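You operate a simulated robot arm through the tools that you are given. There is no shell and no other tool. Be economical: measure what you need, move in short steps, check, and stop when the job is done.

The job below is to be done with a simulated two-armed robot. You get a single attempt, and the scene is never put back.

## Task
Pick up the black waste jar with one hand, pass it to the other hand and put it on the top of the carton cart. Put one of the number cards from the top of the grey table on top of the white stack. Put the small yellow ink tub on the third corner wire rack shelf from the top away in the inside of the white tray. Do these in any order. Set down upright: black waste jar, number card, small yellow ink tub.

It is judged by the outcome, as a careful person would: the job done as asked, and still so three seconds after it is handed in. It fails if anything else is knocked over, pushed out of place, dropped, spilled or broken.

## Robot
Two 6-joint arms with two-finger parallel grippers on one trunk, on a base that drives. Base frame: it is fixed to the floor where the robot stands at the start and does not move with it; the origin is under the middle of the robot, x ahead of it, y to its left, z up. Units: mm, rad, N and s.
The left shoulder is at the start at [60, 187, 1197], the right one opposite. With the tool pointing down near the work surface each hand reaches from about 260 to 620 mm from the robot's upright axis, wherever it stands, measured 20 degrees to its own side. Places, roughly: inside of the white tray (30x20 cm) [720, -6220, 900]; small yellow ink tub [7000, -4250, 1250]; top of the carton cart (60x20 cm) [-1180, -3500, 1040]; white stack (36x29x4 cm) [600, -1100, 900]. Payload 1.57 kg a hand.
The tool frame of a hand sits at the grasp point between the pads (the TCP): z along the fingers, y along the line on which they close. The tips reach 30 mm beyond it. Largest opening 110 mm; finger width 24, thickness 12; the body of the gripper, 48 by 112 mm, starts 78 mm behind the TCP.
Orientation is that of the tool frame in the base frame, as a unit quaternion [w, x, y, z]. With the fingers straight down and closing along the base's y, the tool's x points along the base's -x, its y along +y and its z along -z.

## Interface
- The arms move only by the tool servo_tool. It takes "left_rows", "right_rows" or both (then of equal length, played together; a hand with none holds still); each is one flat list of numbers, 7 for each row, row after row: the turn, a rotation vector about the tool's x, y, z in units of 8 degrees (1.0 is 8 degrees), then the shift along the tool's x, y, z in units of 40 mm (1.0 is 40 mm), then the gripper command, from -1 (fully open) to 1 (shut), values between in proportion. In form: [ax, ay, az, x, y, z, fingers, ax, ay, az, x, y, z, fingers, ...]. A call has 1 to 12 rows; each row shifts and turns the commanded pose from where the row before left it, along the tool's axes as they then stand. A call with a number of a shift or a turn outside -1 to 1 is refused whole. A row lasts 0.2 s, in which the tool goes at most 50 mm and 0.15 rad; a call with a longer step from one row to the next is refused whole, and so is a gripper value outside its range. A pose out of reach is approached as far as the arm can. The call stops where the force on the tool passes 40 N (or 10 N more than at its start, if that is more) or the arm is blocked; 0.2 s more then pass. The fingers move at their own pace (about 153 mm/s each) and stop on an object; they squeeze with about 41 N. The grip force told is the motor's: it shows also when the fingers shut on nothing. Time passes only in rows, and 0.2 s behind the last, so rows that do not move let the fingers close. It gives the time, the measured TCP pose, the force on the tool (base axes), the opening and the grip force at its end, in the units of the frame above (readings bear some noise), with the torque about the TCP (base axes, N m) and any sound that the robot's microphone picked up, and new pictures: "views" is both (left out), scene, wrist or none (wrist: the cameras of the hands that moved).
- Cameras (640 x 400 px; columns grow to the right, rows downward): "scene" is now at [6.4, -40.2, 1739.9]; the picture's right is [-0.53, -0.85, 0.00], its down [-0.65, 0.40, -0.65] and it looks along [0.55, -0.34, -0.76] (base axes); focal length 286 px, centre (320, 200). "left" rides on the left gripper at [70, -16, -141] in its tool frame; the picture's right is [0.23, 0.97, 0.00], its down [-0.86, 0.20, -0.48] and it looks along [-0.47, 0.11, 0.88] (tool axes); focal length 222 px, centre (320, 200). "right" rides on the right gripper at [70, 16, -141] in its tool frame; the picture's right is [-0.23, 0.97, 0.00], its down [-0.86, -0.20, -0.48] and it looks along [-0.47, -0.11, 0.88] (tool axes); focal length 222 px, centre (320, 200). There is no depth. A picture from a camera that has moved, and an enlarged one, comes with that camera's place and axes in the base frame and with its lens.
- move_column(by): slides the trunk up (or, below 0, down) by that many mm; the arms and the scene camera ride with it, the base frame stays. It gives what a move gives, with no picture.
- base_move(legs): drives the robot by 1 to 6 legs, each [ahead, left, turn to the left] in mm, mm and rad, along the robot's own axes; the way and the turn of a leg run together, so that a leg with both is an arc; at most 1500 mm and 3.142 rad a leg. The arms and the cameras ride along, it lands a little off, and it stops where it bumps. It gives what a move gives, and a new picture of the scene camera.
- head_to(pan, tilt): turns the head with the scene camera to pan (to the left, within 1.501 rad either way) and tilt (down, from -0.506 to 1.204), counted from straight ahead of the robot. It gives what a move gives, and a new picture of the scene camera.
- inspect(camera, box): a new picture of the part [left, top, right, bottom] of that camera's present view, enlarged. No time passes.
- finish_job(): hands the job in; it is judged then, once.

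Work in short steps. Places have to be worked out from the pictures, the camera data and where the tool is seen: move nearer, look again, correct. Check each grasp and each placing, and mend what went wrong. You have 165 turns and 260 pictures in all, those below and enlarged ones among them. Open the grippers and draw the arms clear of the work before you hand the job in, unless the task says otherwise; then end with one line.

The tools are called as name(argument=value, ...) on one line, values as JSON. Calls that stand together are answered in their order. servo_tool: Moves the arms, as the interface text tells. Its arguments: {"type":"object","properties":{"left_rows":{"type":"array"},"right_rows":{"type":"array"},"views":{"type":"string","enum":["both","scene","wrist","none"]}},"required":[]} The other tools are called the same way: move_column (by) slides the trunk up or down; base_move (legs) drives the base; head_to (pan, tilt) turns the head that bears the scene camera; inspect (camera, box) takes an enlarged picture of a part of a camera's view; finish_job () hands the job in.

At the start:

```text
time_s: 0.0
left_position: [405.9, -9.0, 1264.5]
left_tool_rot: [0.0, 0.0, 1.0, 0.0]
left_force: [-0.3, 0.1, 0.0]
left_ft_torque: [-0.03, 0.03, 0.0]
left_finger_gap: 110.1
left_grasp_force: 0.0
right_position: [298.0, -360.7, 1249.7]
right_tool_rot: [0.001, 0.0, 1.0, 0.0]
right_force: [0.1, 0.5, -0.6]
right_ft_torque: [-0.03, 0.02, -0.05]
right_finger_gap: 109.8
right_grasp_force: 0.1
trunk travel left (down, up): [-825.0, 165.0]
robot x, y, heading: [-3.8, -3.3, 0.003]
head pan, tilt: [-0.559, 0.866]
```

scene: 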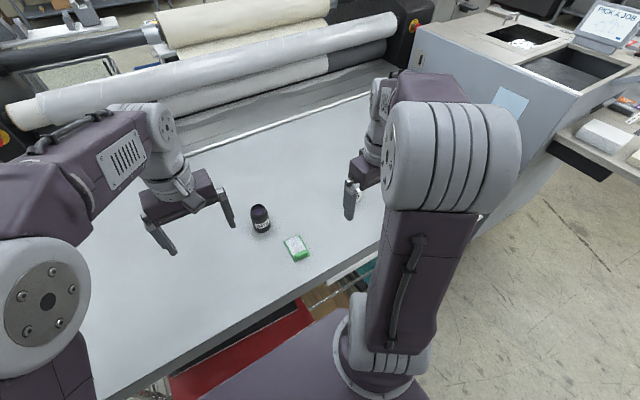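
right: 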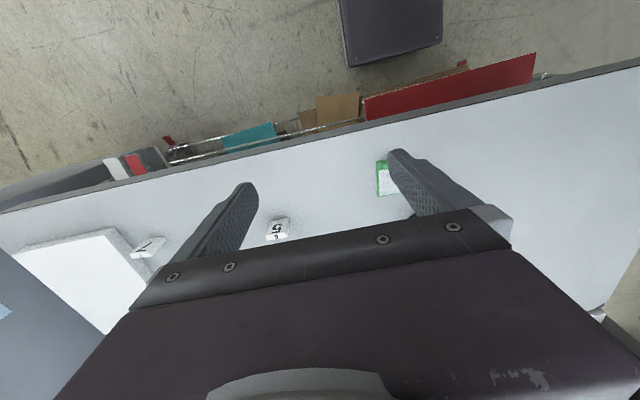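
left: 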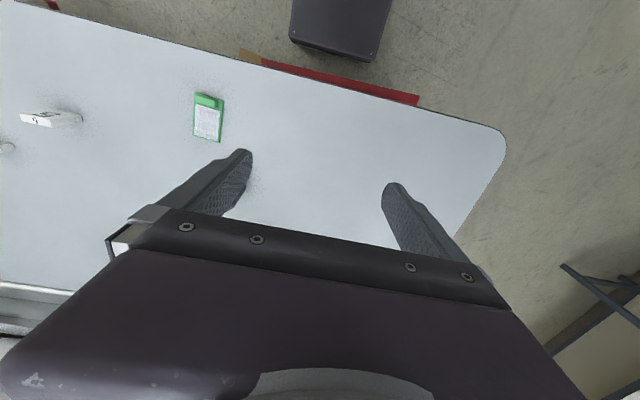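

I start by looking more closely at the jar and the table.

inspect(camera="scene", box=[180, 160, 340, 280])

inspect(camera="right", box=[0, 120, 420, 380])

head_to(pan=-1.0, tilt=0.6)

```text
3.33 times, centred on (260, 220) of scene
camera zoom: at [6.4, -40.2, 1739.9], right [-0.53, -0.85, 0.0], down [-0.65, 0.4, -0.65], along [0.55, -0.34, -0.76], focal length 953 px, centre (520, 133)
```

zoom: 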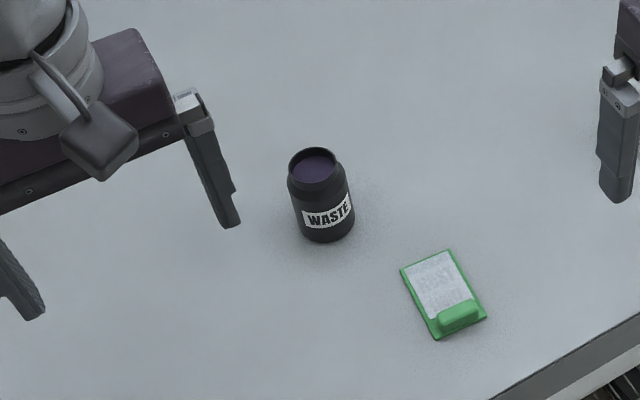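

```text
1.52 times, centred on (210, 250) of right
camera zoom: at [228.9, -344.1, 1391.9], right [0.23, 0.97, 0.0], down [0.85, -0.2, 0.48], along [0.47, -0.11, -0.88], focal length 338 px, centre (488, 124)
```

zoom: 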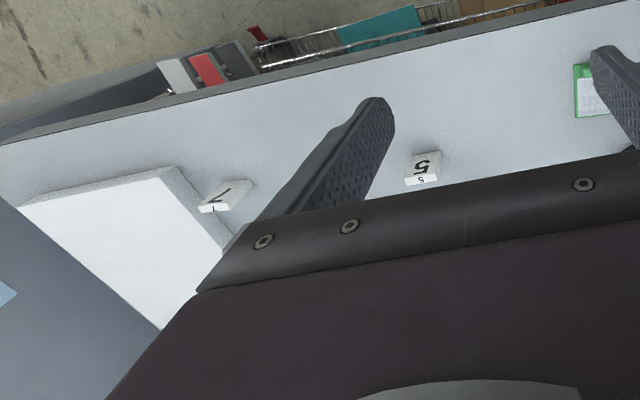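

```text
time_s: 0.9
left_position: [405.7, -8.7, 1265.4]
left_tool_rot: [0.0, 0.0, 1.0, 0.0]
left_force: [0.7, -0.3, -0.2]
left_ft_torque: [-0.02, 0.01, 0.01]
left_finger_gap: 109.7
left_grasp_force: 0.0
right_position: [299.8, -360.9, 1251.1]
right_tool_rot: [0.001, 0.0, 1.0, 0.0]
right_force: [-0.5, 0.6, 0.3]
right_ft_torque: [-0.02, 0.03, 0.01]
right_finger_gap: 110.2
right_grasp_force: 0.0
trunk travel left (down, up): [-825.0, 165.0]
robot x, y, heading: [1.2, -0.4, -0.002]
head pan, tilt: [-1.0, 0.6]
camera scene: at [-11.4, -73.3, 1762.1], right [-0.84, -0.54, 0.0], down [-0.31, 0.48, -0.82], along [0.45, -0.69, -0.57], focal length 286 px, centre (320, 200)
```

scene: 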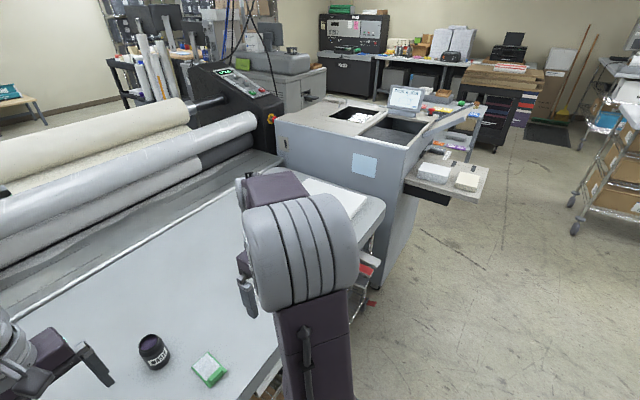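

The jar is at about (624,-175), and the table top is around z 895. The cards are near (553,-544) and (524,-914), next to the white stack, so I do the card first and strafe right along the table.

base_move(legs=[[0, -700, 0]])

head_to(pan=-0.6, tilt=0.8)

inspect(camera="right", box=[0, 0, 640, 400])

```text
time_s: 4.8
left_position: [406.8, -719.4, 1263.8]
left_tool_rot: [0.0, -0.002, 1.0, 0.0]
left_force: [-0.2, -0.8, -0.2]
left_ft_torque: [-0.02, -0.01, 0.0]
left_finger_gap: 110.1
left_grasp_force: 0.1
right_position: [301.2, -1070.8, 1251.0]
right_tool_rot: [0.001, -0.002, 1.0, -0.001]
right_force: [-0.5, 0.3, 0.1]
right_ft_torque: [-0.04, 0.04, 0.0]
right_finger_gap: 110.2
right_grasp_force: 0.2
trunk travel left (down, up): [-825.0, 165.0]
robot x, y, heading: [4.1, -709.0, 0.0]
head pan, tilt: [-1.0, 0.6]
camera scene: at [-10.0, -784.2, 1762.2], right [-0.84, -0.54, 0.0], down [-0.31, 0.47, -0.83], along [0.45, -0.69, -0.56], focal length 286 px, centre (320, 200)
```

scene: 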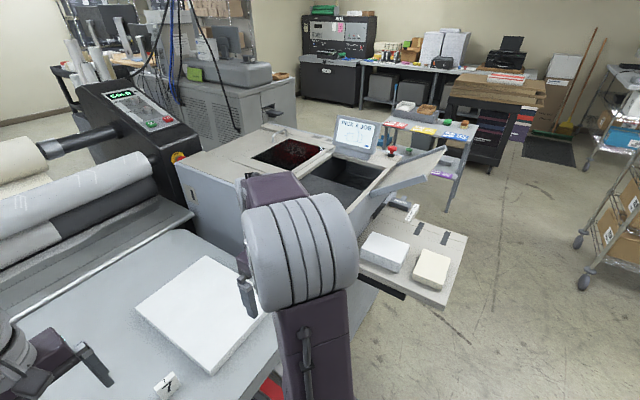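

```text
time_s: 5.7
left_position: [408.0, -719.0, 1266.3]
left_tool_rot: [-0.001, -0.001, 1.0, 0.0]
left_force: [0.4, 0.4, -0.1]
left_ft_torque: [0.0, 0.02, -0.03]
left_finger_gap: 110.1
left_grasp_force: 0.0
right_position: [301.4, -1072.1, 1250.7]
right_tool_rot: [0.001, -0.001, 1.0, 0.0]
right_force: [0.9, -0.1, 0.4]
right_ft_torque: [0.01, -0.02, 0.0]
right_finger_gap: 110.1
right_grasp_force: 0.2
trunk travel left (down, up): [-825.0, 165.0]
robot x, y, heading: [-4.6, -711.9, 0.004]
head pan, tilt: [-0.6, 0.799]
camera scene: at [8.6, -757.4, 1745.3], right [-0.56, -0.83, 0.0], down [-0.59, 0.4, -0.7], along [0.58, -0.39, -0.72], focal length 286 px, centre (320, 200)
```

scene: 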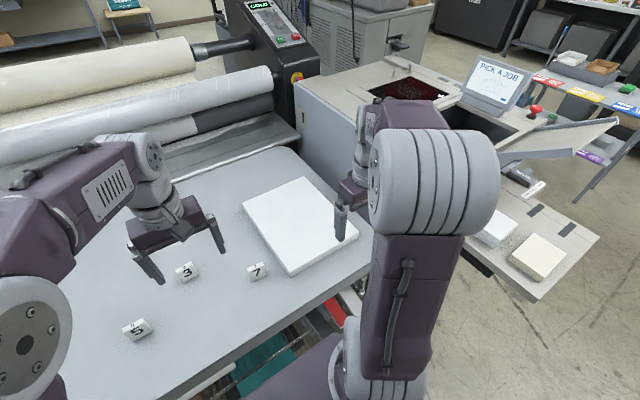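

```text
1.00 times, centred on (320, 200) of right (not enlarged: the box is as wide or as high as the picture)
camera zoom: at [231.1, -1055.8, 1391.9], right [0.22, 0.97, 0.0], down [0.86, -0.2, 0.48], along [0.47, -0.11, -0.88], focal length 222 px, centre (320, 200)
```

zoom: 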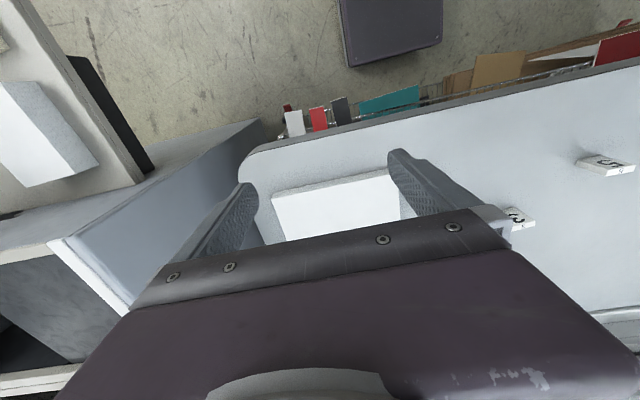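

Three cards (5, 3, 7) lie on the table, and 7 is nearest the stack. I zoom in on it.

inspect(camera="scene", box=[110, 190, 270, 290])

inspect(camera="scene", box=[220, 160, 380, 290])

```text
4.00 times, centred on (190, 240) of scene
camera zoom: at [8.6, -757.4, 1745.3], right [-0.56, -0.83, 0.0], down [-0.59, 0.4, -0.7], along [0.58, -0.39, -0.72], focal length 1143 px, centre (840, 40)
```

zoom: 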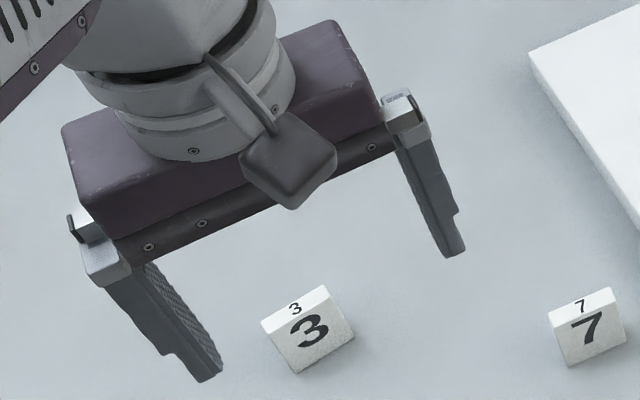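

```text
3.08 times, centred on (300, 225) of scene
camera zoom: at [8.6, -757.4, 1745.3], right [-0.56, -0.83, 0.0], down [-0.59, 0.4, -0.7], along [0.58, -0.39, -0.72], focal length 879 px, centre (382, 123)
```

zoom: 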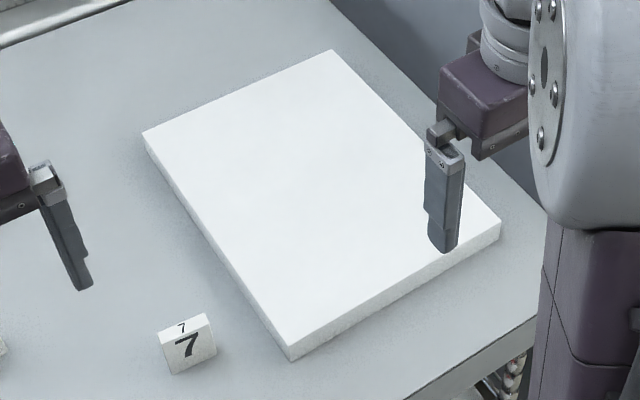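

The card is about 50 wide, centred near (519,-854). The stack covers x 447–817 and y -935 to -1220 with its top near z 935. I drive a little further, move the left hand aside and bring the right hand above the card.

base_move(legs=[[0, -115, 0]])

servo_tool(left_rows=[0, 0, 0, 0, 1, 0, -1, 0, 0, 0, 0, 1, 0, -1, 0, 0, 0, 0, 1, 0, -1, 0, 0, 0, 0, 1, 0, -1, 0, 0, 0, 0, 1, 0, -1, 0, 0, 0, 0, 1, 0, -1], views="none")

servo_tool(right_rows=[0, 0, 0, -0.5, 0.8, 0, -1, 0, 0, 0, -0.5, 0.8, 0, -1, 0, 0, 0, -0.5, 0.8, 0, -1, 0, 0, 0, -0.5, 0.8, 0, -1, 0, 0, 0, -0.5, 0.8, 0, -1, 0, 0, 0, -0.5, 0.8, 0, -1, 0, 0, 0, -0.5, 0.8, 0, -1, 0, 0, 0, -0.5, 0.8, 0, -1, 0, 0, 0, -0.5, 0.8, 0.5, -1, 0, 0, 0, -0.5, 0.8, 0.5, -1, 0, 0, 0, 0, 0, 0, -1])

```text
time_s: 6.9
left_position: [406.9, -832.6, 1264.5]
left_tool_rot: [-0.001, -0.002, 1.0, -0.001]
left_force: [0.3, 0.7, -0.6]
left_ft_torque: [0.02, -0.01, -0.01]
left_finger_gap: 109.9
left_grasp_force: 0.0
right_position: [300.9, -1183.9, 1250.6]
right_tool_rot: [0.001, -0.002, 1.0, -0.001]
right_force: [-0.2, -0.1, -0.6]
right_ft_torque: [-0.02, -0.02, 0.02]
right_finger_gap: 110.1
right_grasp_force: 0.0
trunk travel left (down, up): [-825.0, 165.0]
robot x, y, heading: [-0.2, -824.6, 0.005]
head pan, tilt: [-0.6, 0.799]
camera scene: at [9.1, -868.1, 1745.3], right [-0.56, -0.83, 0.0], down [-0.59, 0.4, -0.7], along [0.58, -0.39, -0.72], focal length 286 px, centre (320, 200)
```

scene: 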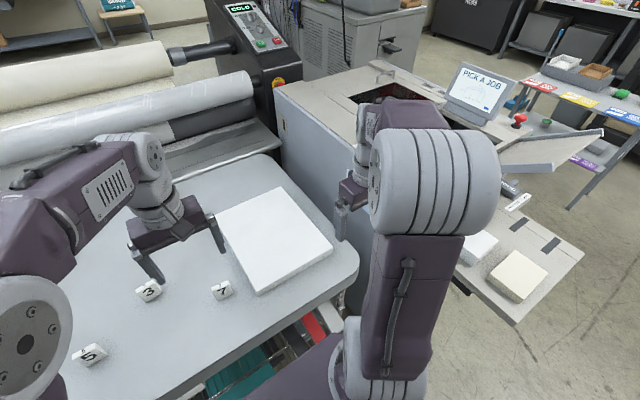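

```text
time_s: 8.3
left_position: [406.6, -592.6, 1267.5]
left_tool_rot: [0.0, -0.002, 1.0, 0.0]
left_force: [-0.7, -0.1, -0.4]
left_ft_torque: [0.01, 0.01, 0.01]
left_finger_gap: 110.0
left_grasp_force: 0.0
right_position: [303.7, -1184.9, 1249.1]
right_tool_rot: [0.0, -0.003, 1.0, 0.0]
right_force: [0.2, 0.0, 0.0]
right_ft_torque: [0.0, -0.02, -0.02]
right_finger_gap: 110.0
right_grasp_force: 0.1
trunk travel left (down, up): [-825.0, 165.0]
robot x, y, heading: [5.5, -825.4, 0.005]
head pan, tilt: [-0.6, 0.799]
```

```text
time_s: 10.7
left_position: [405.0, -594.6, 1266.9]
left_tool_rot: [0.001, -0.002, 1.0, 0.0]
left_force: [-0.6, -0.3, 1.0]
left_ft_torque: [-0.01, -0.02, -0.02]
left_finger_gap: 110.0
left_grasp_force: 0.1
right_position: [500.6, -867.3, 1209.8]
right_tool_rot: [0.001, -0.003, 1.0, 0.0]
right_force: [-0.1, -2.0, -0.7]
right_ft_torque: [-0.03, 0.0, -0.02]
right_finger_gap: 109.9
right_grasp_force: 0.0
trunk travel left (down, up): [-825.0, 165.0]
robot x, y, heading: [1.6, -827.1, 0.005]
head pan, tilt: [-0.6, 0.799]
camera scene: at [8.3, -871.6, 1745.2], right [-0.56, -0.83, 0.0], down [-0.59, 0.4, -0.7], along [0.58, -0.39, -0.72], focal length 286 px, centre (320, 200)
camera right: at [430.3, -850.7, 1351.1], right [0.22, 0.97, 0.0], down [0.86, -0.2, 0.48], along [0.47, -0.11, -0.88], focal length 222 px, centre (320, 200)
```

scene: 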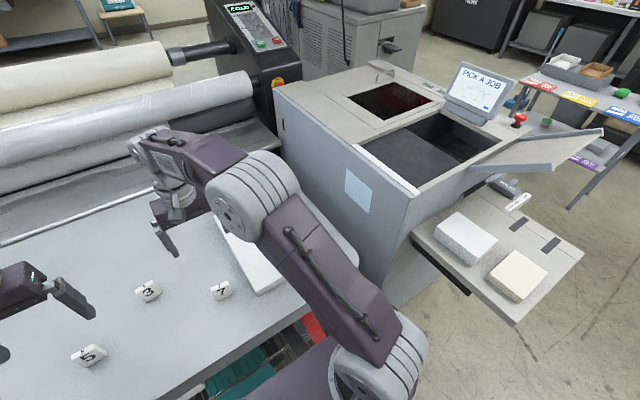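
right: 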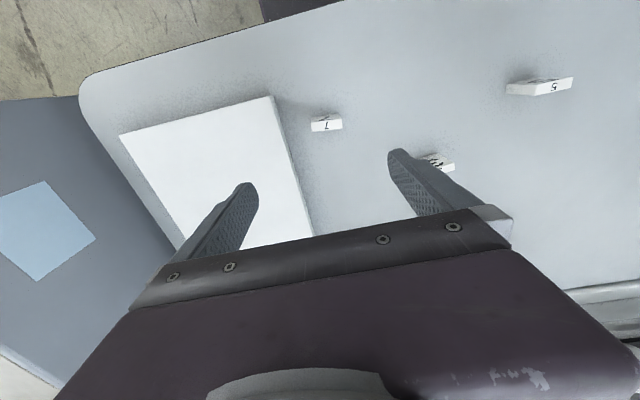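

I zoom the wrist camera in on the card to refine its place and yaw.

inspect(camera="right", box=[286, 98, 366, 148])

inspect(camera="scene", box=[181, 266, 261, 316])

```text
8.00 times, centred on (326, 123) of right
camera zoom: at [430.3, -850.7, 1351.1], right [0.22, 0.97, 0.0], down [0.86, -0.2, 0.48], along [0.47, -0.11, -0.88], focal length 1777 px, centre (272, 816)
```

zoom: 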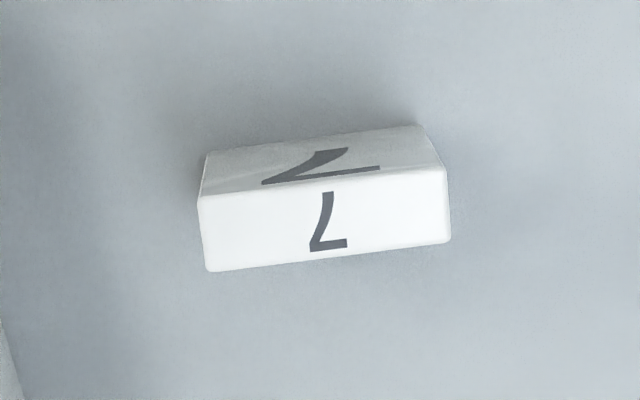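

```text
8.00 times, centred on (221, 291) of scene
camera zoom: at [8.3, -871.6, 1745.2], right [-0.56, -0.83, 0.0], down [-0.59, 0.4, -0.7], along [0.58, -0.39, -0.72], focal length 2286 px, centre (1112, -528)
```

zoom: 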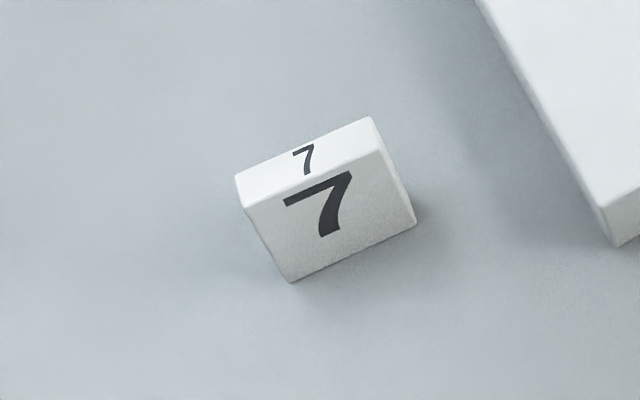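

The card is yawed about 7° and its top is near z 945. I turn the hand to match, centre it and descend halfway.

servo_tool(right_rows=[0, 0, 0.87, -0.13, 0.28, 0, -1, 0, 0, 0, 0, 0, 0.95, -1, 0, 0, 0, 0, 0, 0.95, -1, 0, 0, 0, 0, 0, 0.95, -1, 0, 0, 0, 0, 0, 0.95, -1, 0, 0, 0, 0, 0, 0, -1], views="both")

```text
time_s: 12.1
left_position: [405.5, -593.1, 1268.6]
left_tool_rot: [0.0, -0.003, 1.0, 0.0]
left_force: [-0.6, -0.3, -0.8]
left_ft_torque: [-0.01, 0.02, 0.01]
left_finger_gap: 110.0
left_grasp_force: 0.1
right_position: [505.6, -856.3, 1055.3]
right_tool_rot: [0.001, 0.059, 0.998, 0.0]
right_force: [0.0, -0.5, -0.1]
right_ft_torque: [-0.02, 0.01, -0.03]
right_finger_gap: 109.9
right_grasp_force: 0.0
trunk travel left (down, up): [-825.0, 165.0]
robot x, y, heading: [7.5, -827.5, 0.005]
head pan, tilt: [-0.6, 0.799]
camera scene: at [8.7, -871.4, 1745.3], right [-0.56, -0.83, 0.0], down [-0.59, 0.4, -0.7], along [0.58, -0.39, -0.72], focal length 286 px, centre (320, 200)
camera right: at [437.6, -832.0, 1196.3], right [0.34, 0.94, 0.0], down [0.83, -0.3, 0.48], along [0.45, -0.16, -0.88], focal length 222 px, centre (320, 200)
```

scene: 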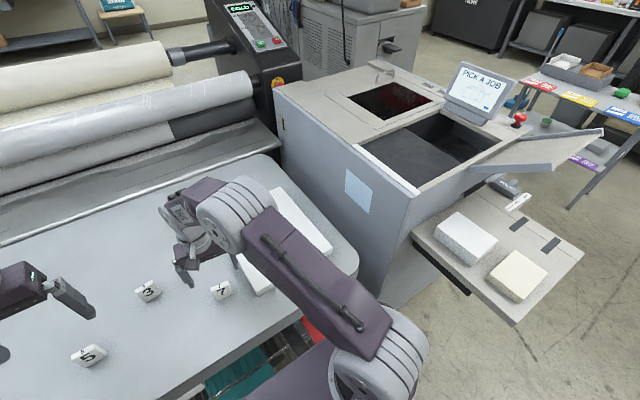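
right: 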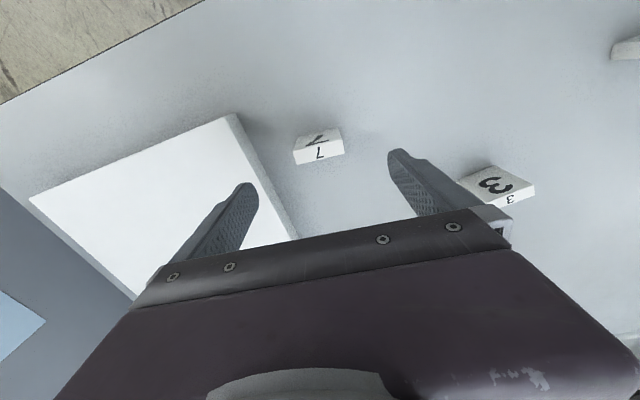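

I zoom in again to refine the card's place from here.

inspect(camera="right", box=[280, 120, 360, 170])

```text
8.00 times, centred on (320, 145) of right
camera zoom: at [437.6, -832.0, 1196.3], right [0.34, 0.94, 0.0], down [0.83, -0.3, 0.48], along [0.45, -0.16, -0.88], focal length 1777 px, centre (320, 640)
```

zoom: 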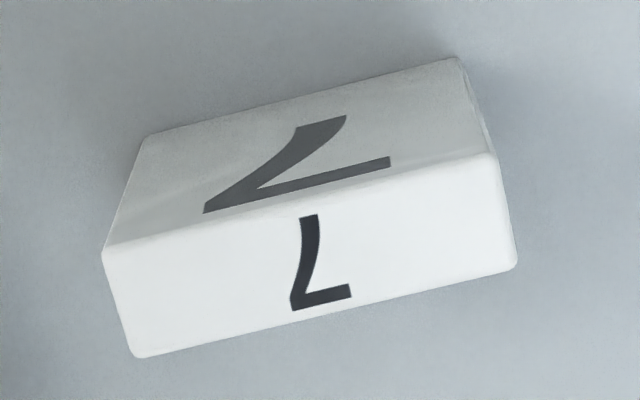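

The card centre is about (501,-856) with its top near z 960. I shift 5 mm back and descend to TCP z ~945.

servo_tool(right_rows=[0, 0, 0, 0.12, 0, 0.7, -1, 0, 0, 0, 0, 0, 0.7, -1, 0, 0, 0, 0, 0, 0.7, -1, 0, 0, 0, 0, 0, 0.65, -1, 0, 0, 0, 0, 0, 0, -1], views="wrist")

inspect(camera="scene", box=[140, 220, 300, 320])

```text
time_s: 13.3
left_position: [405.6, -593.6, 1267.7]
left_tool_rot: [0.0, -0.003, 1.0, -0.001]
left_force: [-0.6, -1.0, -1.4]
left_ft_torque: [-0.01, 0.01, -0.01]
left_finger_gap: 109.8
left_grasp_force: 0.1
right_position: [501.4, -852.9, 950.0]
right_tool_rot: [0.0, 0.058, 0.998, 0.0]
right_force: [-0.8, -0.4, -0.4]
right_ft_torque: [-0.02, 0.03, 0.01]
right_finger_gap: 110.2
right_grasp_force: 0.0
trunk travel left (down, up): [-825.0, 165.0]
robot x, y, heading: [2.5, -826.3, 0.003]
head pan, tilt: [-0.6, 0.799]
camera right: at [433.8, -827.7, 1092.2], right [0.34, 0.94, 0.0], down [0.83, -0.3, 0.48], along [0.45, -0.16, -0.88], focal length 222 px, centre (320, 200)
```

right: 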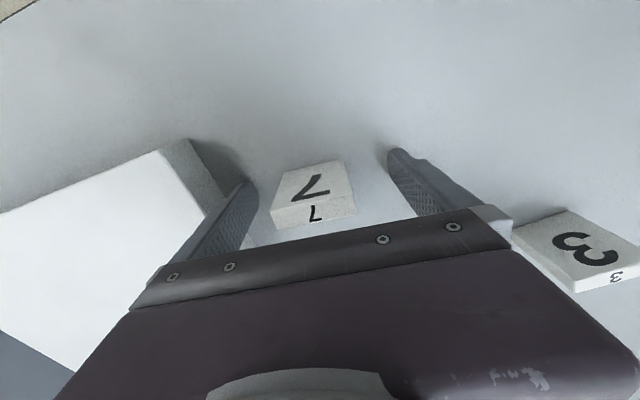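

```text
4.00 times, centred on (220, 270) of scene
camera zoom: at [9.0, -871.2, 1745.3], right [-0.56, -0.83, 0.0], down [-0.59, 0.4, -0.7], along [0.58, -0.39, -0.72], focal length 1143 px, centre (720, -80)
```

zoom: 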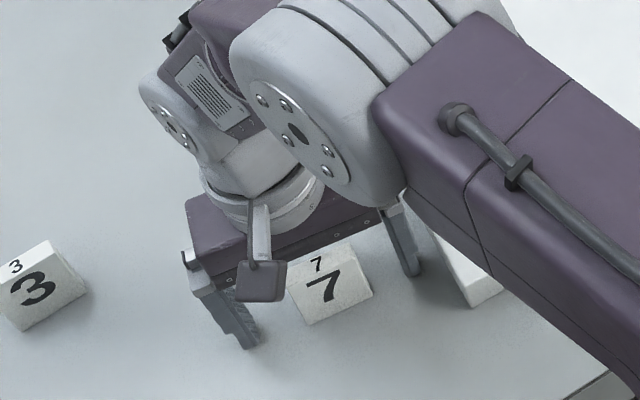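

The fingers straddle the card with a free margin at this height, so I close here.

servo_tool(right_rows=[0, 0, 0, 0, 0, 0, 1, 0, 0, 0, 0, 0, 0, 1, 0, 0, 0, 0, 0, 0, 1], views="wrist")

```text
time_s: 14.1
left_position: [406.3, -594.3, 1266.4]
left_tool_rot: [0.0, -0.003, 1.0, 0.0]
left_force: [1.0, -0.2, 0.1]
left_ft_torque: [-0.01, 0.01, 0.01]
left_finger_gap: 109.9
left_grasp_force: 0.0
right_position: [502.0, -852.9, 950.3]
right_tool_rot: [0.001, 0.058, 0.998, 0.0]
right_force: [-0.1, 0.7, -0.2]
right_ft_torque: [-0.02, 0.01, 0.02]
right_finger_gap: 49.1
right_grasp_force: 41.2
trunk travel left (down, up): [-825.0, 165.0]
robot x, y, heading: [-2.5, -829.7, 0.006]
head pan, tilt: [-0.6, 0.799]
camera right: at [434.0, -827.7, 1092.4], right [0.34, 0.94, 0.0], down [0.83, -0.3, 0.48], along [0.45, -0.16, -0.88], focal length 222 px, centre (320, 200)
```

right: 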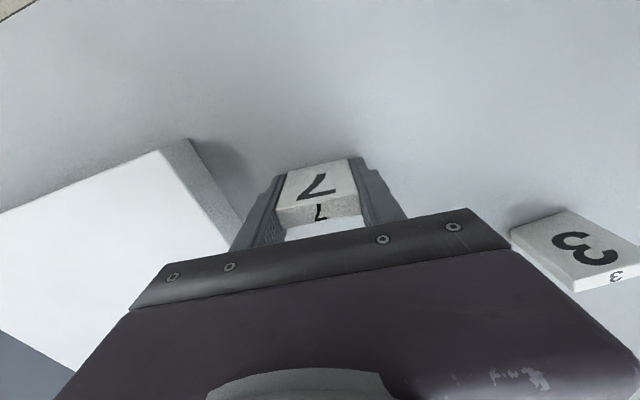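

The card is held (gap 49). I lift it 90 mm and carry it above the stack to (520,-1020).

servo_tool(right_rows=[0, 0, 0, 0, 0, -0.75, 1, 0, 0, 0, 0, 0, -0.75, 1, 0, 0, 0, 0, 0, -0.75, 1, 0, 0, 0, -0.19, -0.82, 0, 1, 0, 0, 0, -0.19, -0.82, 0, 1, 0, 0, 0, -0.19, -0.82, 0, 1, 0, 0, 0, -0.19, -0.82, 0, 1, 0, 0, 0, -0.19, -0.82, 0, 1, 0, 0, 0, 0, 0, 0, 1], views="both")

```text
time_s: 16.1
left_position: [406.6, -593.0, 1267.1]
left_tool_rot: [0.0, -0.003, 1.0, 0.0]
left_force: [-0.7, 0.6, -0.3]
left_ft_torque: [-0.02, -0.01, 0.02]
left_finger_gap: 110.1
left_grasp_force: 0.2
right_position: [520.8, -1020.4, 1042.0]
right_tool_rot: [0.001, 0.058, 0.998, 0.0]
right_force: [-0.3, 0.1, 0.4]
right_ft_torque: [-0.03, 0.04, 0.02]
right_finger_gap: 49.4
right_grasp_force: 40.5
trunk travel left (down, up): [-825.0, 165.0]
robot x, y, heading: [2.9, -826.1, 0.003]
head pan, tilt: [-0.6, 0.799]
camera scene: at [9.2, -870.5, 1745.3], right [-0.56, -0.83, 0.0], down [-0.59, 0.4, -0.7], along [0.58, -0.39, -0.72], focal length 286 px, centre (320, 200)
camera right: at [452.6, -995.9, 1183.2], right [0.34, 0.94, 0.0], down [0.83, -0.3, 0.48], along [0.45, -0.16, -0.88], focal length 222 px, centre (320, 200)
```

scene: 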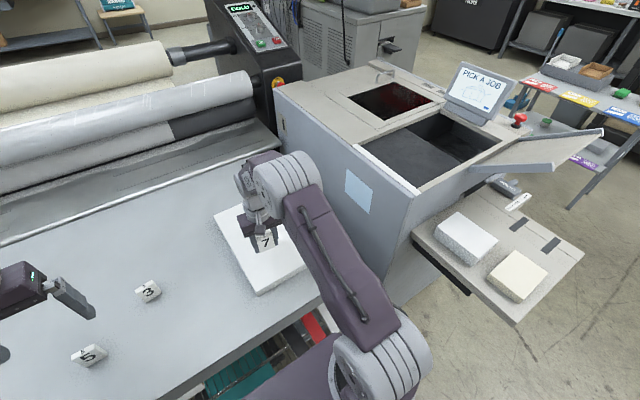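
right: 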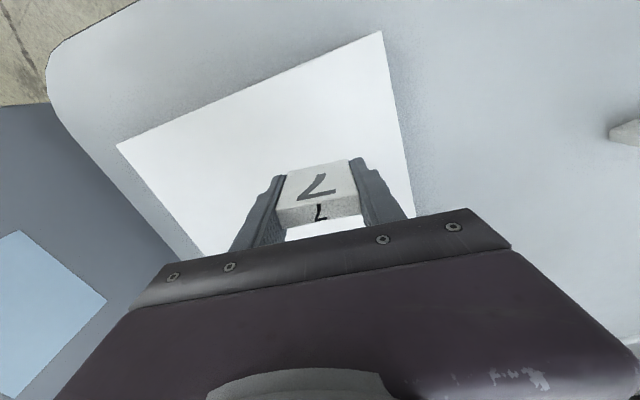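

I'm above the stack, so I lower the card carefully toward contact near z ~990.

servo_tool(right_rows=[0, 0, 0, 0, 0, 0.5, 1, 0, 0, 0, 0, 0, 0.5, 1, 0, 0, 0, 0, 0, 0.1, 1, 0, 0, 0, 0, 0, 0.05, 1, 0, 0, 0, 0, 0, 0, 1], views="wrist")

inspect(camera="scene", box=[210, 190, 330, 290])

```text
time_s: 17.3
left_position: [406.5, -594.5, 1267.5]
left_tool_rot: [0.001, -0.002, 1.0, 0.0]
left_force: [-0.3, -0.3, -0.4]
left_ft_torque: [-0.06, 0.01, -0.01]
left_finger_gap: 110.1
left_grasp_force: 0.1
right_position: [521.3, -1020.2, 993.6]
right_tool_rot: [0.0, 0.058, 0.998, 0.0]
right_force: [-0.6, 0.2, 0.1]
right_ft_torque: [0.01, 0.01, 0.01]
right_finger_gap: 49.3
right_grasp_force: 41.2
trunk travel left (down, up): [-825.0, 165.0]
robot x, y, heading: [-1.5, -827.0, 0.007]
head pan, tilt: [-0.6, 0.799]
camera right: at [452.7, -995.0, 1135.6], right [0.34, 0.94, 0.0], down [0.83, -0.3, 0.48], along [0.45, -0.16, -0.88], focal length 222 px, centre (320, 200)
```

right: 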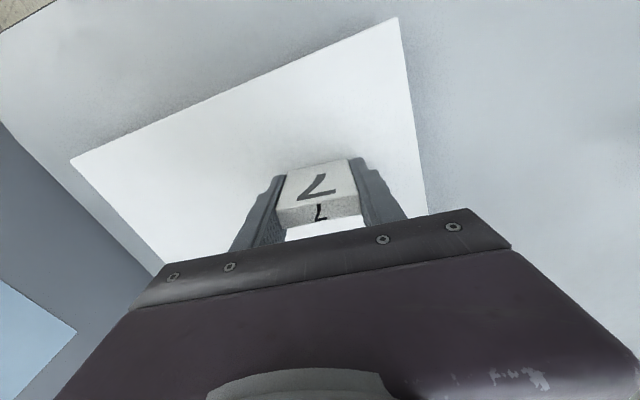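

```text
4.00 times, centred on (270, 240) of scene
camera zoom: at [9.5, -871.2, 1745.2], right [-0.56, -0.83, 0.0], down [-0.59, 0.4, -0.7], along [0.58, -0.39, -0.72], focal length 1143 px, centre (520, 40)
```

zoom: 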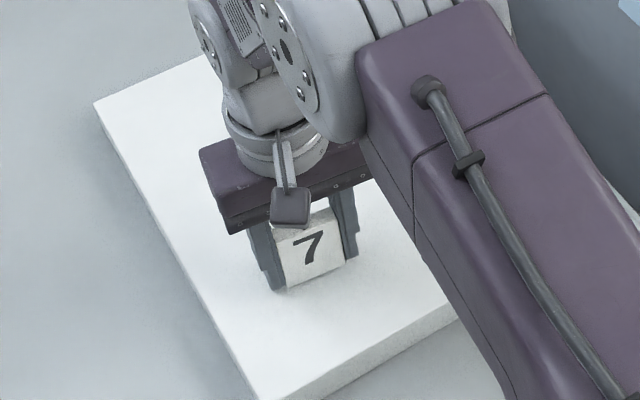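

No contact yet, so I keep lowering in fine steps.

servo_tool(right_rows=[0, 0, 0, 0, 0, 0.06, 1, 0, 0, 0, 0, 0, 0.06, 1], views="none")

servo_tool(right_rows=[0, 0, 0, 0, 0, 0.05, 1], views="none")

servo_tool(right_rows=[0, 0, 0, 0, 0, 0.05, 1], views="none")

```text
time_s: 17.9
left_position: [407.3, -593.4, 1266.4]
left_tool_rot: [0.0, -0.003, 1.0, -0.001]
left_force: [0.1, 0.6, -0.1]
left_ft_torque: [0.01, -0.02, 0.0]
left_finger_gap: 110.2
left_grasp_force: 0.0
right_position: [520.7, -1019.9, 989.4]
right_tool_rot: [0.0, 0.058, 0.998, 0.0]
right_force: [-0.3, 0.2, 0.0]
right_ft_torque: [-0.02, -0.02, 0.03]
right_finger_gap: 49.0
right_grasp_force: 41.1
trunk travel left (down, up): [-825.0, 165.0]
robot x, y, heading: [4.3, -826.9, 0.002]
head pan, tilt: [-0.6, 0.799]
```

```text
time_s: 18.3
left_position: [407.1, -594.7, 1267.0]
left_tool_rot: [0.0, -0.002, 1.0, 0.0]
left_force: [-0.3, -0.8, -0.9]
left_ft_torque: [-0.03, 0.02, 0.03]
left_finger_gap: 110.0
left_grasp_force: 0.1
right_position: [520.7, -1019.5, 985.3]
right_tool_rot: [0.0, 0.059, 0.998, 0.0]
right_force: [0.0, 0.6, -1.1]
right_ft_torque: [-0.01, -0.01, -0.01]
right_finger_gap: 49.4
right_grasp_force: 40.6
trunk travel left (down, up): [-825.0, 165.0]
robot x, y, heading: [4.5, -826.2, 0.007]
head pan, tilt: [-0.6, 0.799]
```

```text
time_s: 18.7
left_position: [406.3, -593.4, 1268.1]
left_tool_rot: [0.0, -0.002, 1.0, 0.0]
left_force: [0.3, 0.0, -0.1]
left_ft_torque: [-0.01, 0.0, 0.0]
left_finger_gap: 110.0
left_grasp_force: 0.0
right_position: [520.7, -1021.4, 985.0]
right_tool_rot: [0.001, 0.058, 0.998, -0.001]
right_force: [0.7, -1.4, 6.2]
right_ft_torque: [-0.08, 0.08, 0.02]
right_finger_gap: 49.2
right_grasp_force: 40.5
trunk travel left (down, up): [-825.0, 165.0]
robot x, y, heading: [2.1, -824.5, -0.0]
head pan, tilt: [-0.6, 0.799]
```

There's contact (6 N) at z 985, so I release and lift straight up.

servo_tool(right_rows=[0, 0, 0, 0, 0, 0, 0.2, 0, 0, 0, 0, 0, 0, -0.2, 0, 0, 0, 0, 0, 0, -1, 0, 0, 0, 0, 0, 0, -1, 0, 0, 0, 0, 0, -0.5, -1, 0, 0, 0, 0, 0, -1, -1, 0, 0, 0, 0, 0, -1, -1, 0, 0, 0, 0, 0, -1, -1, 0, 0, 0, 0, 0, -1, -1, 0, 0, 0, 0, 0, -1, -1], views="both")

```text
time_s: 20.9
left_position: [405.9, -594.2, 1266.9]
left_tool_rot: [0.0, -0.002, 1.0, 0.0]
left_force: [-0.2, 0.9, -0.8]
left_ft_torque: [0.0, -0.02, 0.01]
left_finger_gap: 110.2
left_grasp_force: 0.0
right_position: [518.5, -1020.3, 1203.8]
right_tool_rot: [0.001, 0.057, 0.998, -0.001]
right_force: [0.0, 0.1, 0.7]
right_ft_torque: [0.0, 0.0, 0.01]
right_finger_gap: 110.1
right_grasp_force: 0.1
trunk travel left (down, up): [-825.0, 165.0]
robot x, y, heading: [1.9, -826.9, 0.006]
head pan, tilt: [-0.6, 0.799]
camera scene: at [8.2, -870.9, 1745.2], right [-0.56, -0.83, 0.0], down [-0.59, 0.4, -0.7], along [0.58, -0.39, -0.72], focal length 286 px, centre (320, 200)
camera right: at [450.9, -995.3, 1345.7], right [0.34, 0.94, 0.0], down [0.83, -0.3, 0.48], along [0.45, -0.16, -0.88], focal length 222 px, centre (320, 200)
```

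scene: 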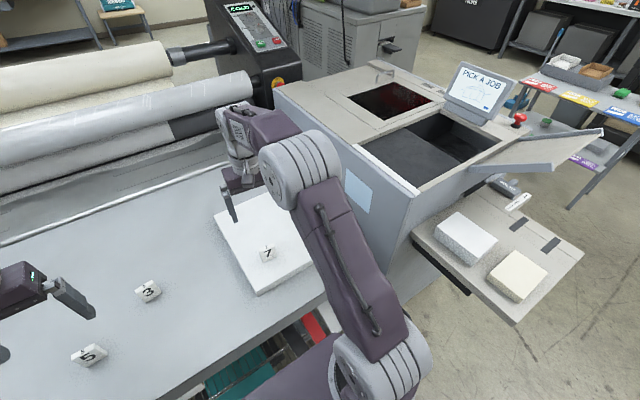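
right: 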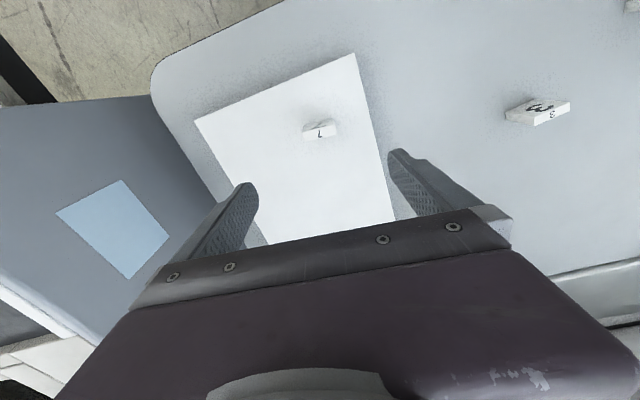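

The card stands on the stack. I drive back left to the jar and look at it.

base_move(legs=[[0, 820, 0]])

head_to(pan=-0.3, tilt=0.8)

inspect(camera="right", box=[0, 0, 640, 400])

```text
time_s: 25.2
left_position: [409.6, 214.1, 1267.4]
left_tool_rot: [0.0, 0.003, 1.0, 0.0]
left_force: [-0.2, -0.1, -0.2]
left_ft_torque: [0.02, 0.03, 0.03]
left_finger_gap: 109.9
left_grasp_force: 0.1
right_position: [516.6, -213.5, 1203.3]
right_tool_rot: [0.0, 0.062, 0.998, 0.001]
right_force: [0.6, -0.6, -0.6]
right_ft_torque: [0.01, -0.01, -0.02]
right_finger_gap: 110.0
right_grasp_force: 0.1
trunk travel left (down, up): [-825.0, 165.0]
robot x, y, heading: [1.1, -12.9, -0.005]
head pan, tilt: [-0.6, 0.799]
camera scene: at [9.3, -60.4, 1745.2], right [-0.57, -0.82, 0.0], down [-0.59, 0.41, -0.7], along [0.57, -0.4, -0.72], focal length 286 px, centre (320, 200)
```

scene: 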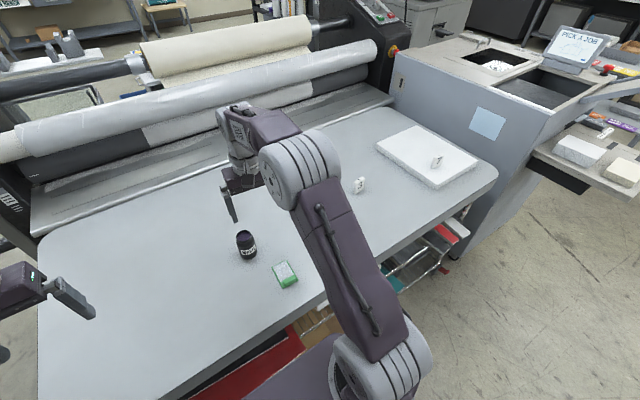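

```text
time_s: 26.0
left_position: [409.6, 213.5, 1266.9]
left_tool_rot: [0.0, 0.003, 1.0, 0.0]
left_force: [0.3, -0.1, 0.6]
left_ft_torque: [0.02, 0.03, -0.04]
left_finger_gap: 109.8
left_grasp_force: 0.1
right_position: [519.4, -213.2, 1203.2]
right_tool_rot: [0.001, 0.062, 0.998, 0.0]
right_force: [-0.2, -0.5, 0.5]
right_ft_torque: [-0.02, 0.0, -0.01]
right_finger_gap: 110.0
right_grasp_force: 0.0
trunk travel left (down, up): [-825.0, 165.0]
robot x, y, heading: [2.2, -18.4, -0.001]
head pan, tilt: [-0.3, 0.799]
camera scene: at [19.9, -37.1, 1745.3], right [-0.3, -0.95, 0.0], down [-0.68, 0.22, -0.7], along [0.66, -0.21, -0.72], focal length 286 px, centre (320, 200)
```

scene: 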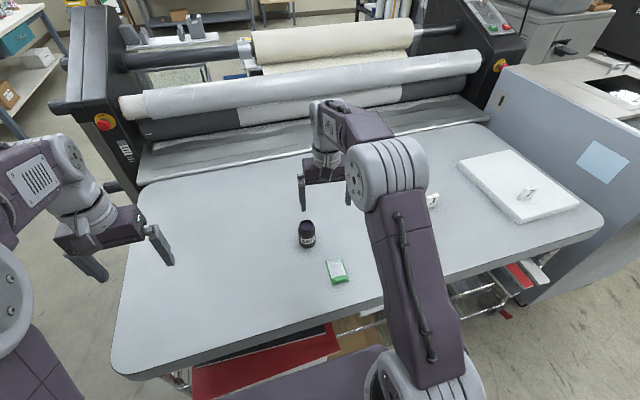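

```text
1.00 times, centred on (320, 200) of right (not enlarged: the box is as wide or as high as the picture)
camera zoom: at [450.6, -187.7, 1345.0], right [0.35, 0.94, 0.0], down [0.82, -0.31, 0.48], along [0.45, -0.17, -0.88], focal length 222 px, centre (320, 200)
```

zoom: 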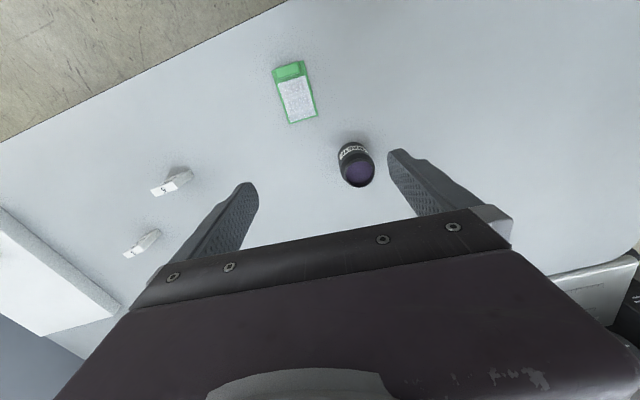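

I zoom in on the jar in both views to triangulate it.

inspect(camera="right", box=[316, 135, 396, 195])

inspect(camera="scene", box=[266, 205, 346, 255])

```text
6.67 times, centred on (356, 165) of right
camera zoom: at [450.6, -187.7, 1345.0], right [0.35, 0.94, 0.0], down [0.82, -0.31, 0.48], along [0.45, -0.17, -0.88], focal length 1481 px, centre (80, 433)
```

zoom: 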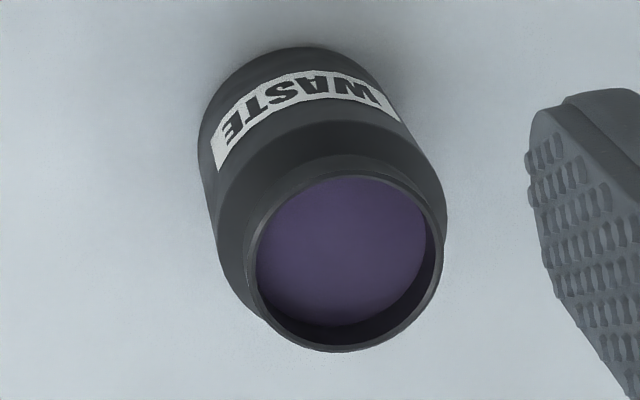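

```text
8.00 times, centred on (306, 230) of scene
camera zoom: at [19.9, -37.1, 1745.3], right [-0.3, -0.95, 0.0], down [-0.68, 0.22, -0.7], along [0.66, -0.21, -0.72], focal length 2286 px, centre (432, -40)
```

zoom: 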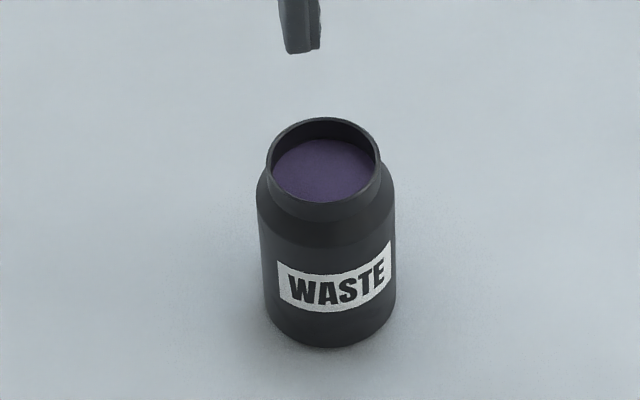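

The jar axis is about (603,-175). Its rim is near z 1002 and the table near z 908, the body is ⌀58 and it is full of liquid. The right hand will take it nearly horizontally low on the body and the left will take it from above. First I pitch the right hand up by 70° in free air.

servo_tool(right_rows=[0, 0, -0.89, 0.4, 0, 0, -1, 0, -0.97, 0, 0, 0, 0, -1, 0, -0.97, 0, 0, 0, 0, -1, 0, -0.97, 0, 0, 0, 0, -1, 0, -0.97, 0, 0, 0, 0, -1, 0, -0.97, 0, 0, 0, 0, -1, 0, -0.97, 0, 0, 0, 0, -1, 0, -0.97, 0, 0, 0, 0, -1, 0, -0.97, 0, 0, 0, 0, -1, 0, -0.97, 0, 0, 0, 0, -1, 0, 0, 0, 0, 0, 0, -1], views="both")

```text
time_s: 28.4
left_position: [408.3, 214.3, 1267.0]
left_tool_rot: [0.001, 0.002, 1.0, 0.0]
left_force: [-0.6, 0.5, -0.2]
left_ft_torque: [-0.05, 0.02, 0.01]
left_finger_gap: 110.0
left_grasp_force: 0.1
right_position: [506.6, -205.3, 1233.8]
right_tool_rot: [0.568, 0.001, 0.823, 0.0]
right_force: [0.0, 0.1, 0.2]
right_ft_torque: [0.02, 0.0, 0.02]
right_finger_gap: 110.3
right_grasp_force: 0.2
right hand out of reach, approached as far as the arm can: row 6, 10
trunk travel left (down, up): [-825.0, 165.0]
robot x, y, heading: [-0.8, -14.9, -0.002]
head pan, tilt: [-0.3, 0.799]
camera scene: at [18.4, -37.3, 1745.3], right [-0.3, -0.95, 0.0], down [-0.68, 0.22, -0.7], along [0.67, -0.21, -0.72], focal length 286 px, centre (320, 200)
camera right: at [348.7, -189.6, 1219.6], right [0.08, 0.97, 0.21], down [-0.14, -0.2, 0.97], along [0.99, -0.11, 0.12], focal length 222 px, centre (320, 200)
```

scene: 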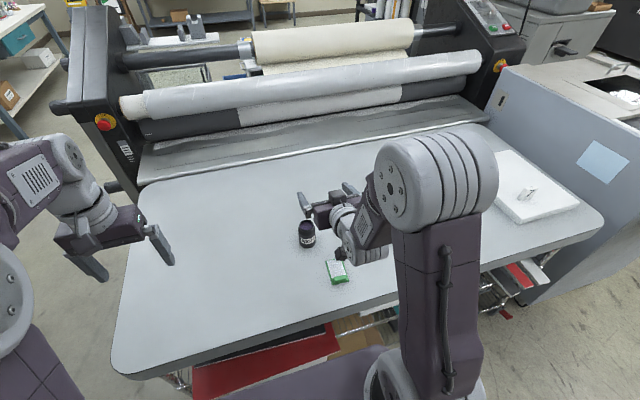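
right: 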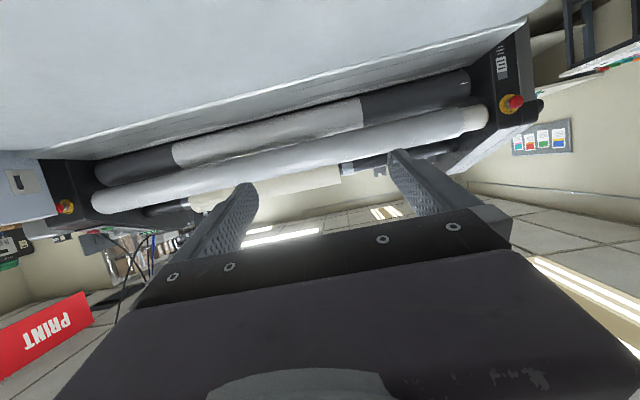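

The camera hangs beneath the hand, so I ease the tilt to 30° below horizontal for clearance. Then I move above the jar with the fingers straddling it.

servo_tool(right_rows=[0, 0.62, 0, 0, 0, 0, -1, 0, 0.62, 0, 0, 0, 0, -1, 0, 0, 0, 0.378, 0.225, 0.88, -1, 0, 0, 0, 0.378, 0.225, 0.88, -1, 0, 0, 0, 0.378, 0.225, 0.88, -1, 0, 0, 0, 0.378, 0.225, 0.88, -1, 0, 0, 0, 0, 0, 0, -1], views="both")

```text
time_s: 30.0
left_position: [408.6, 214.0, 1266.7]
left_tool_rot: [0.001, 0.003, 1.0, 0.0]
left_force: [0.1, 0.5, -0.8]
left_ft_torque: [0.01, 0.01, 0.01]
left_finger_gap: 110.0
left_grasp_force: 0.2
right_position: [600.6, -167.7, 1109.7]
right_tool_rot: [0.499, 0.001, 0.866, -0.001]
right_force: [0.0, 0.7, 0.6]
right_ft_torque: [-0.01, -0.01, 0.0]
right_finger_gap: 109.9
right_grasp_force: 0.0
trunk travel left (down, up): [-825.0, 165.0]
robot x, y, heading: [2.1, -19.1, -0.007]
head pan, tilt: [-0.3, 0.799]
camera scene: at [19.5, -37.6, 1745.2], right [-0.3, -0.95, 0.0], down [-0.68, 0.22, -0.7], along [0.66, -0.21, -0.72], focal length 286 px, centre (320, 200)
camera right: at [442.4, -151.5, 1120.6], right [0.12, 0.97, 0.2], down [0.01, -0.2, 0.98], along [0.99, -0.11, -0.04], focal length 222 px, centre (320, 200)
```

scene: 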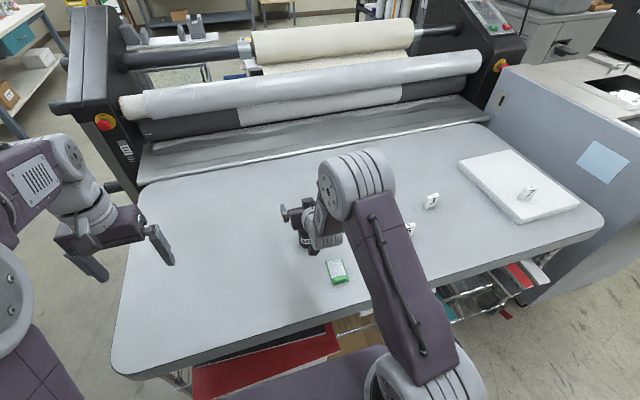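
right: 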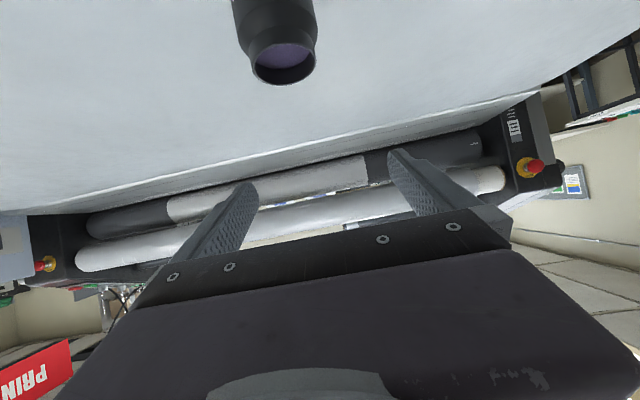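

The jar sits straight below between the fingers, at about (605,-177). I correct y and lower halfway.

servo_tool(right_rows=[0, 0, 0, 0, -0.23, 0, -1, 0, 0, 0, 0.84, 0, 0.46, -1, 0, 0, 0, 0.84, 0, 0.46, -1, 0, 0, 0, 0, 0, 0, -1], views="both")

```text
time_s: 31.0
left_position: [408.9, 214.4, 1267.0]
left_tool_rot: [0.0, 0.003, 1.0, 0.0]
left_force: [-0.1, 0.4, 1.0]
left_ft_torque: [-0.02, -0.04, -0.02]
left_finger_gap: 110.1
left_grasp_force: 0.0
right_position: [598.0, -177.0, 1034.1]
right_tool_rot: [0.5, 0.001, 0.866, 0.0]
right_force: [0.7, 0.2, -1.0]
right_ft_torque: [-0.03, 0.0, -0.02]
right_finger_gap: 110.0
right_grasp_force: 0.0
trunk travel left (down, up): [-825.0, 165.0]
robot x, y, heading: [0.3, -14.1, -0.005]
head pan, tilt: [-0.3, 0.799]
camera scene: at [19.2, -37.6, 1745.3], right [-0.3, -0.95, 0.0], down [-0.68, 0.22, -0.7], along [0.67, -0.21, -0.72], focal length 286 px, centre (320, 200)
camera right: at [441.0, -161.4, 1043.5], right [0.12, 0.97, 0.2], down [0.01, -0.2, 0.98], along [0.99, -0.11, -0.04], focal length 222 px, centre (320, 200)
```

scene: 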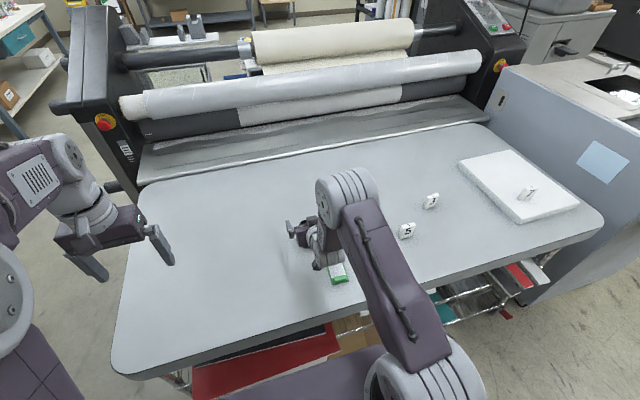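
right: 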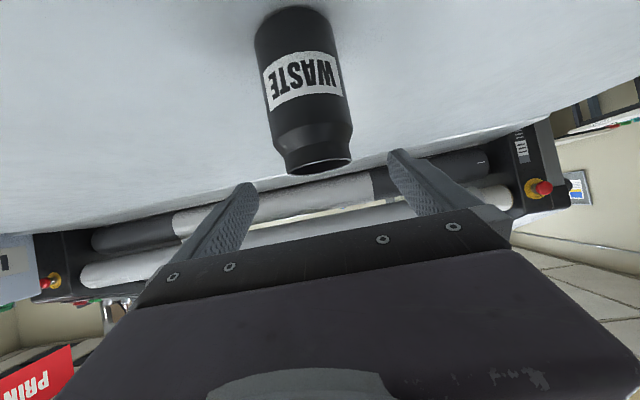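

The jar is centred, spanning about z 912–1008. I lower the last 76 mm and look before closing.

servo_tool(right_rows=[0, 0, 0, 0.82, 0.06, 0.475, -1, 0, 0, 0, 0.82, 0, 0.475, -1, 0, 0, 0, 0, 0, 0, -1], views="wrist")

```text
time_s: 31.8
left_position: [408.9, 213.8, 1267.5]
left_tool_rot: [0.001, 0.002, 1.0, -0.001]
left_force: [-0.1, 0.1, -0.6]
left_ft_torque: [-0.02, 0.02, -0.01]
left_finger_gap: 110.0
left_grasp_force: 0.1
right_position: [609.2, -174.6, 959.1]
right_tool_rot: [0.498, 0.0, 0.867, 0.0]
right_force: [-0.9, -0.7, 0.7]
right_ft_torque: [-0.02, -0.02, -0.02]
right_finger_gap: 109.9
right_grasp_force: 0.1
right hand out of reach, approached as far as the arm can: row 1, 2
trunk travel left (down, up): [-825.0, 165.0]
robot x, y, heading: [2.9, -14.5, -0.007]
head pan, tilt: [-0.3, 0.799]
camera right: at [451.0, -157.9, 970.2], right [0.12, 0.97, 0.2], down [0.02, -0.2, 0.98], along [0.99, -0.11, -0.04], focal length 222 px, centre (320, 200)
```

right: 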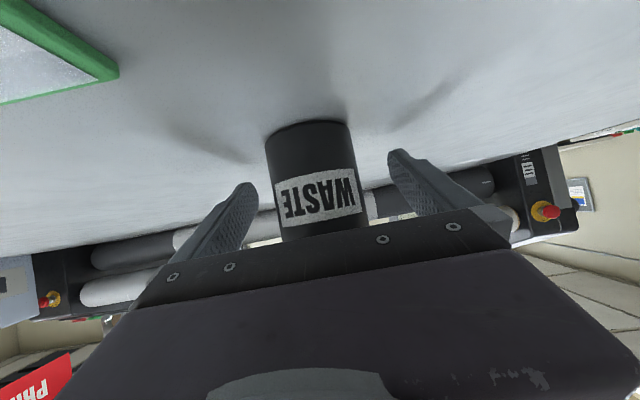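

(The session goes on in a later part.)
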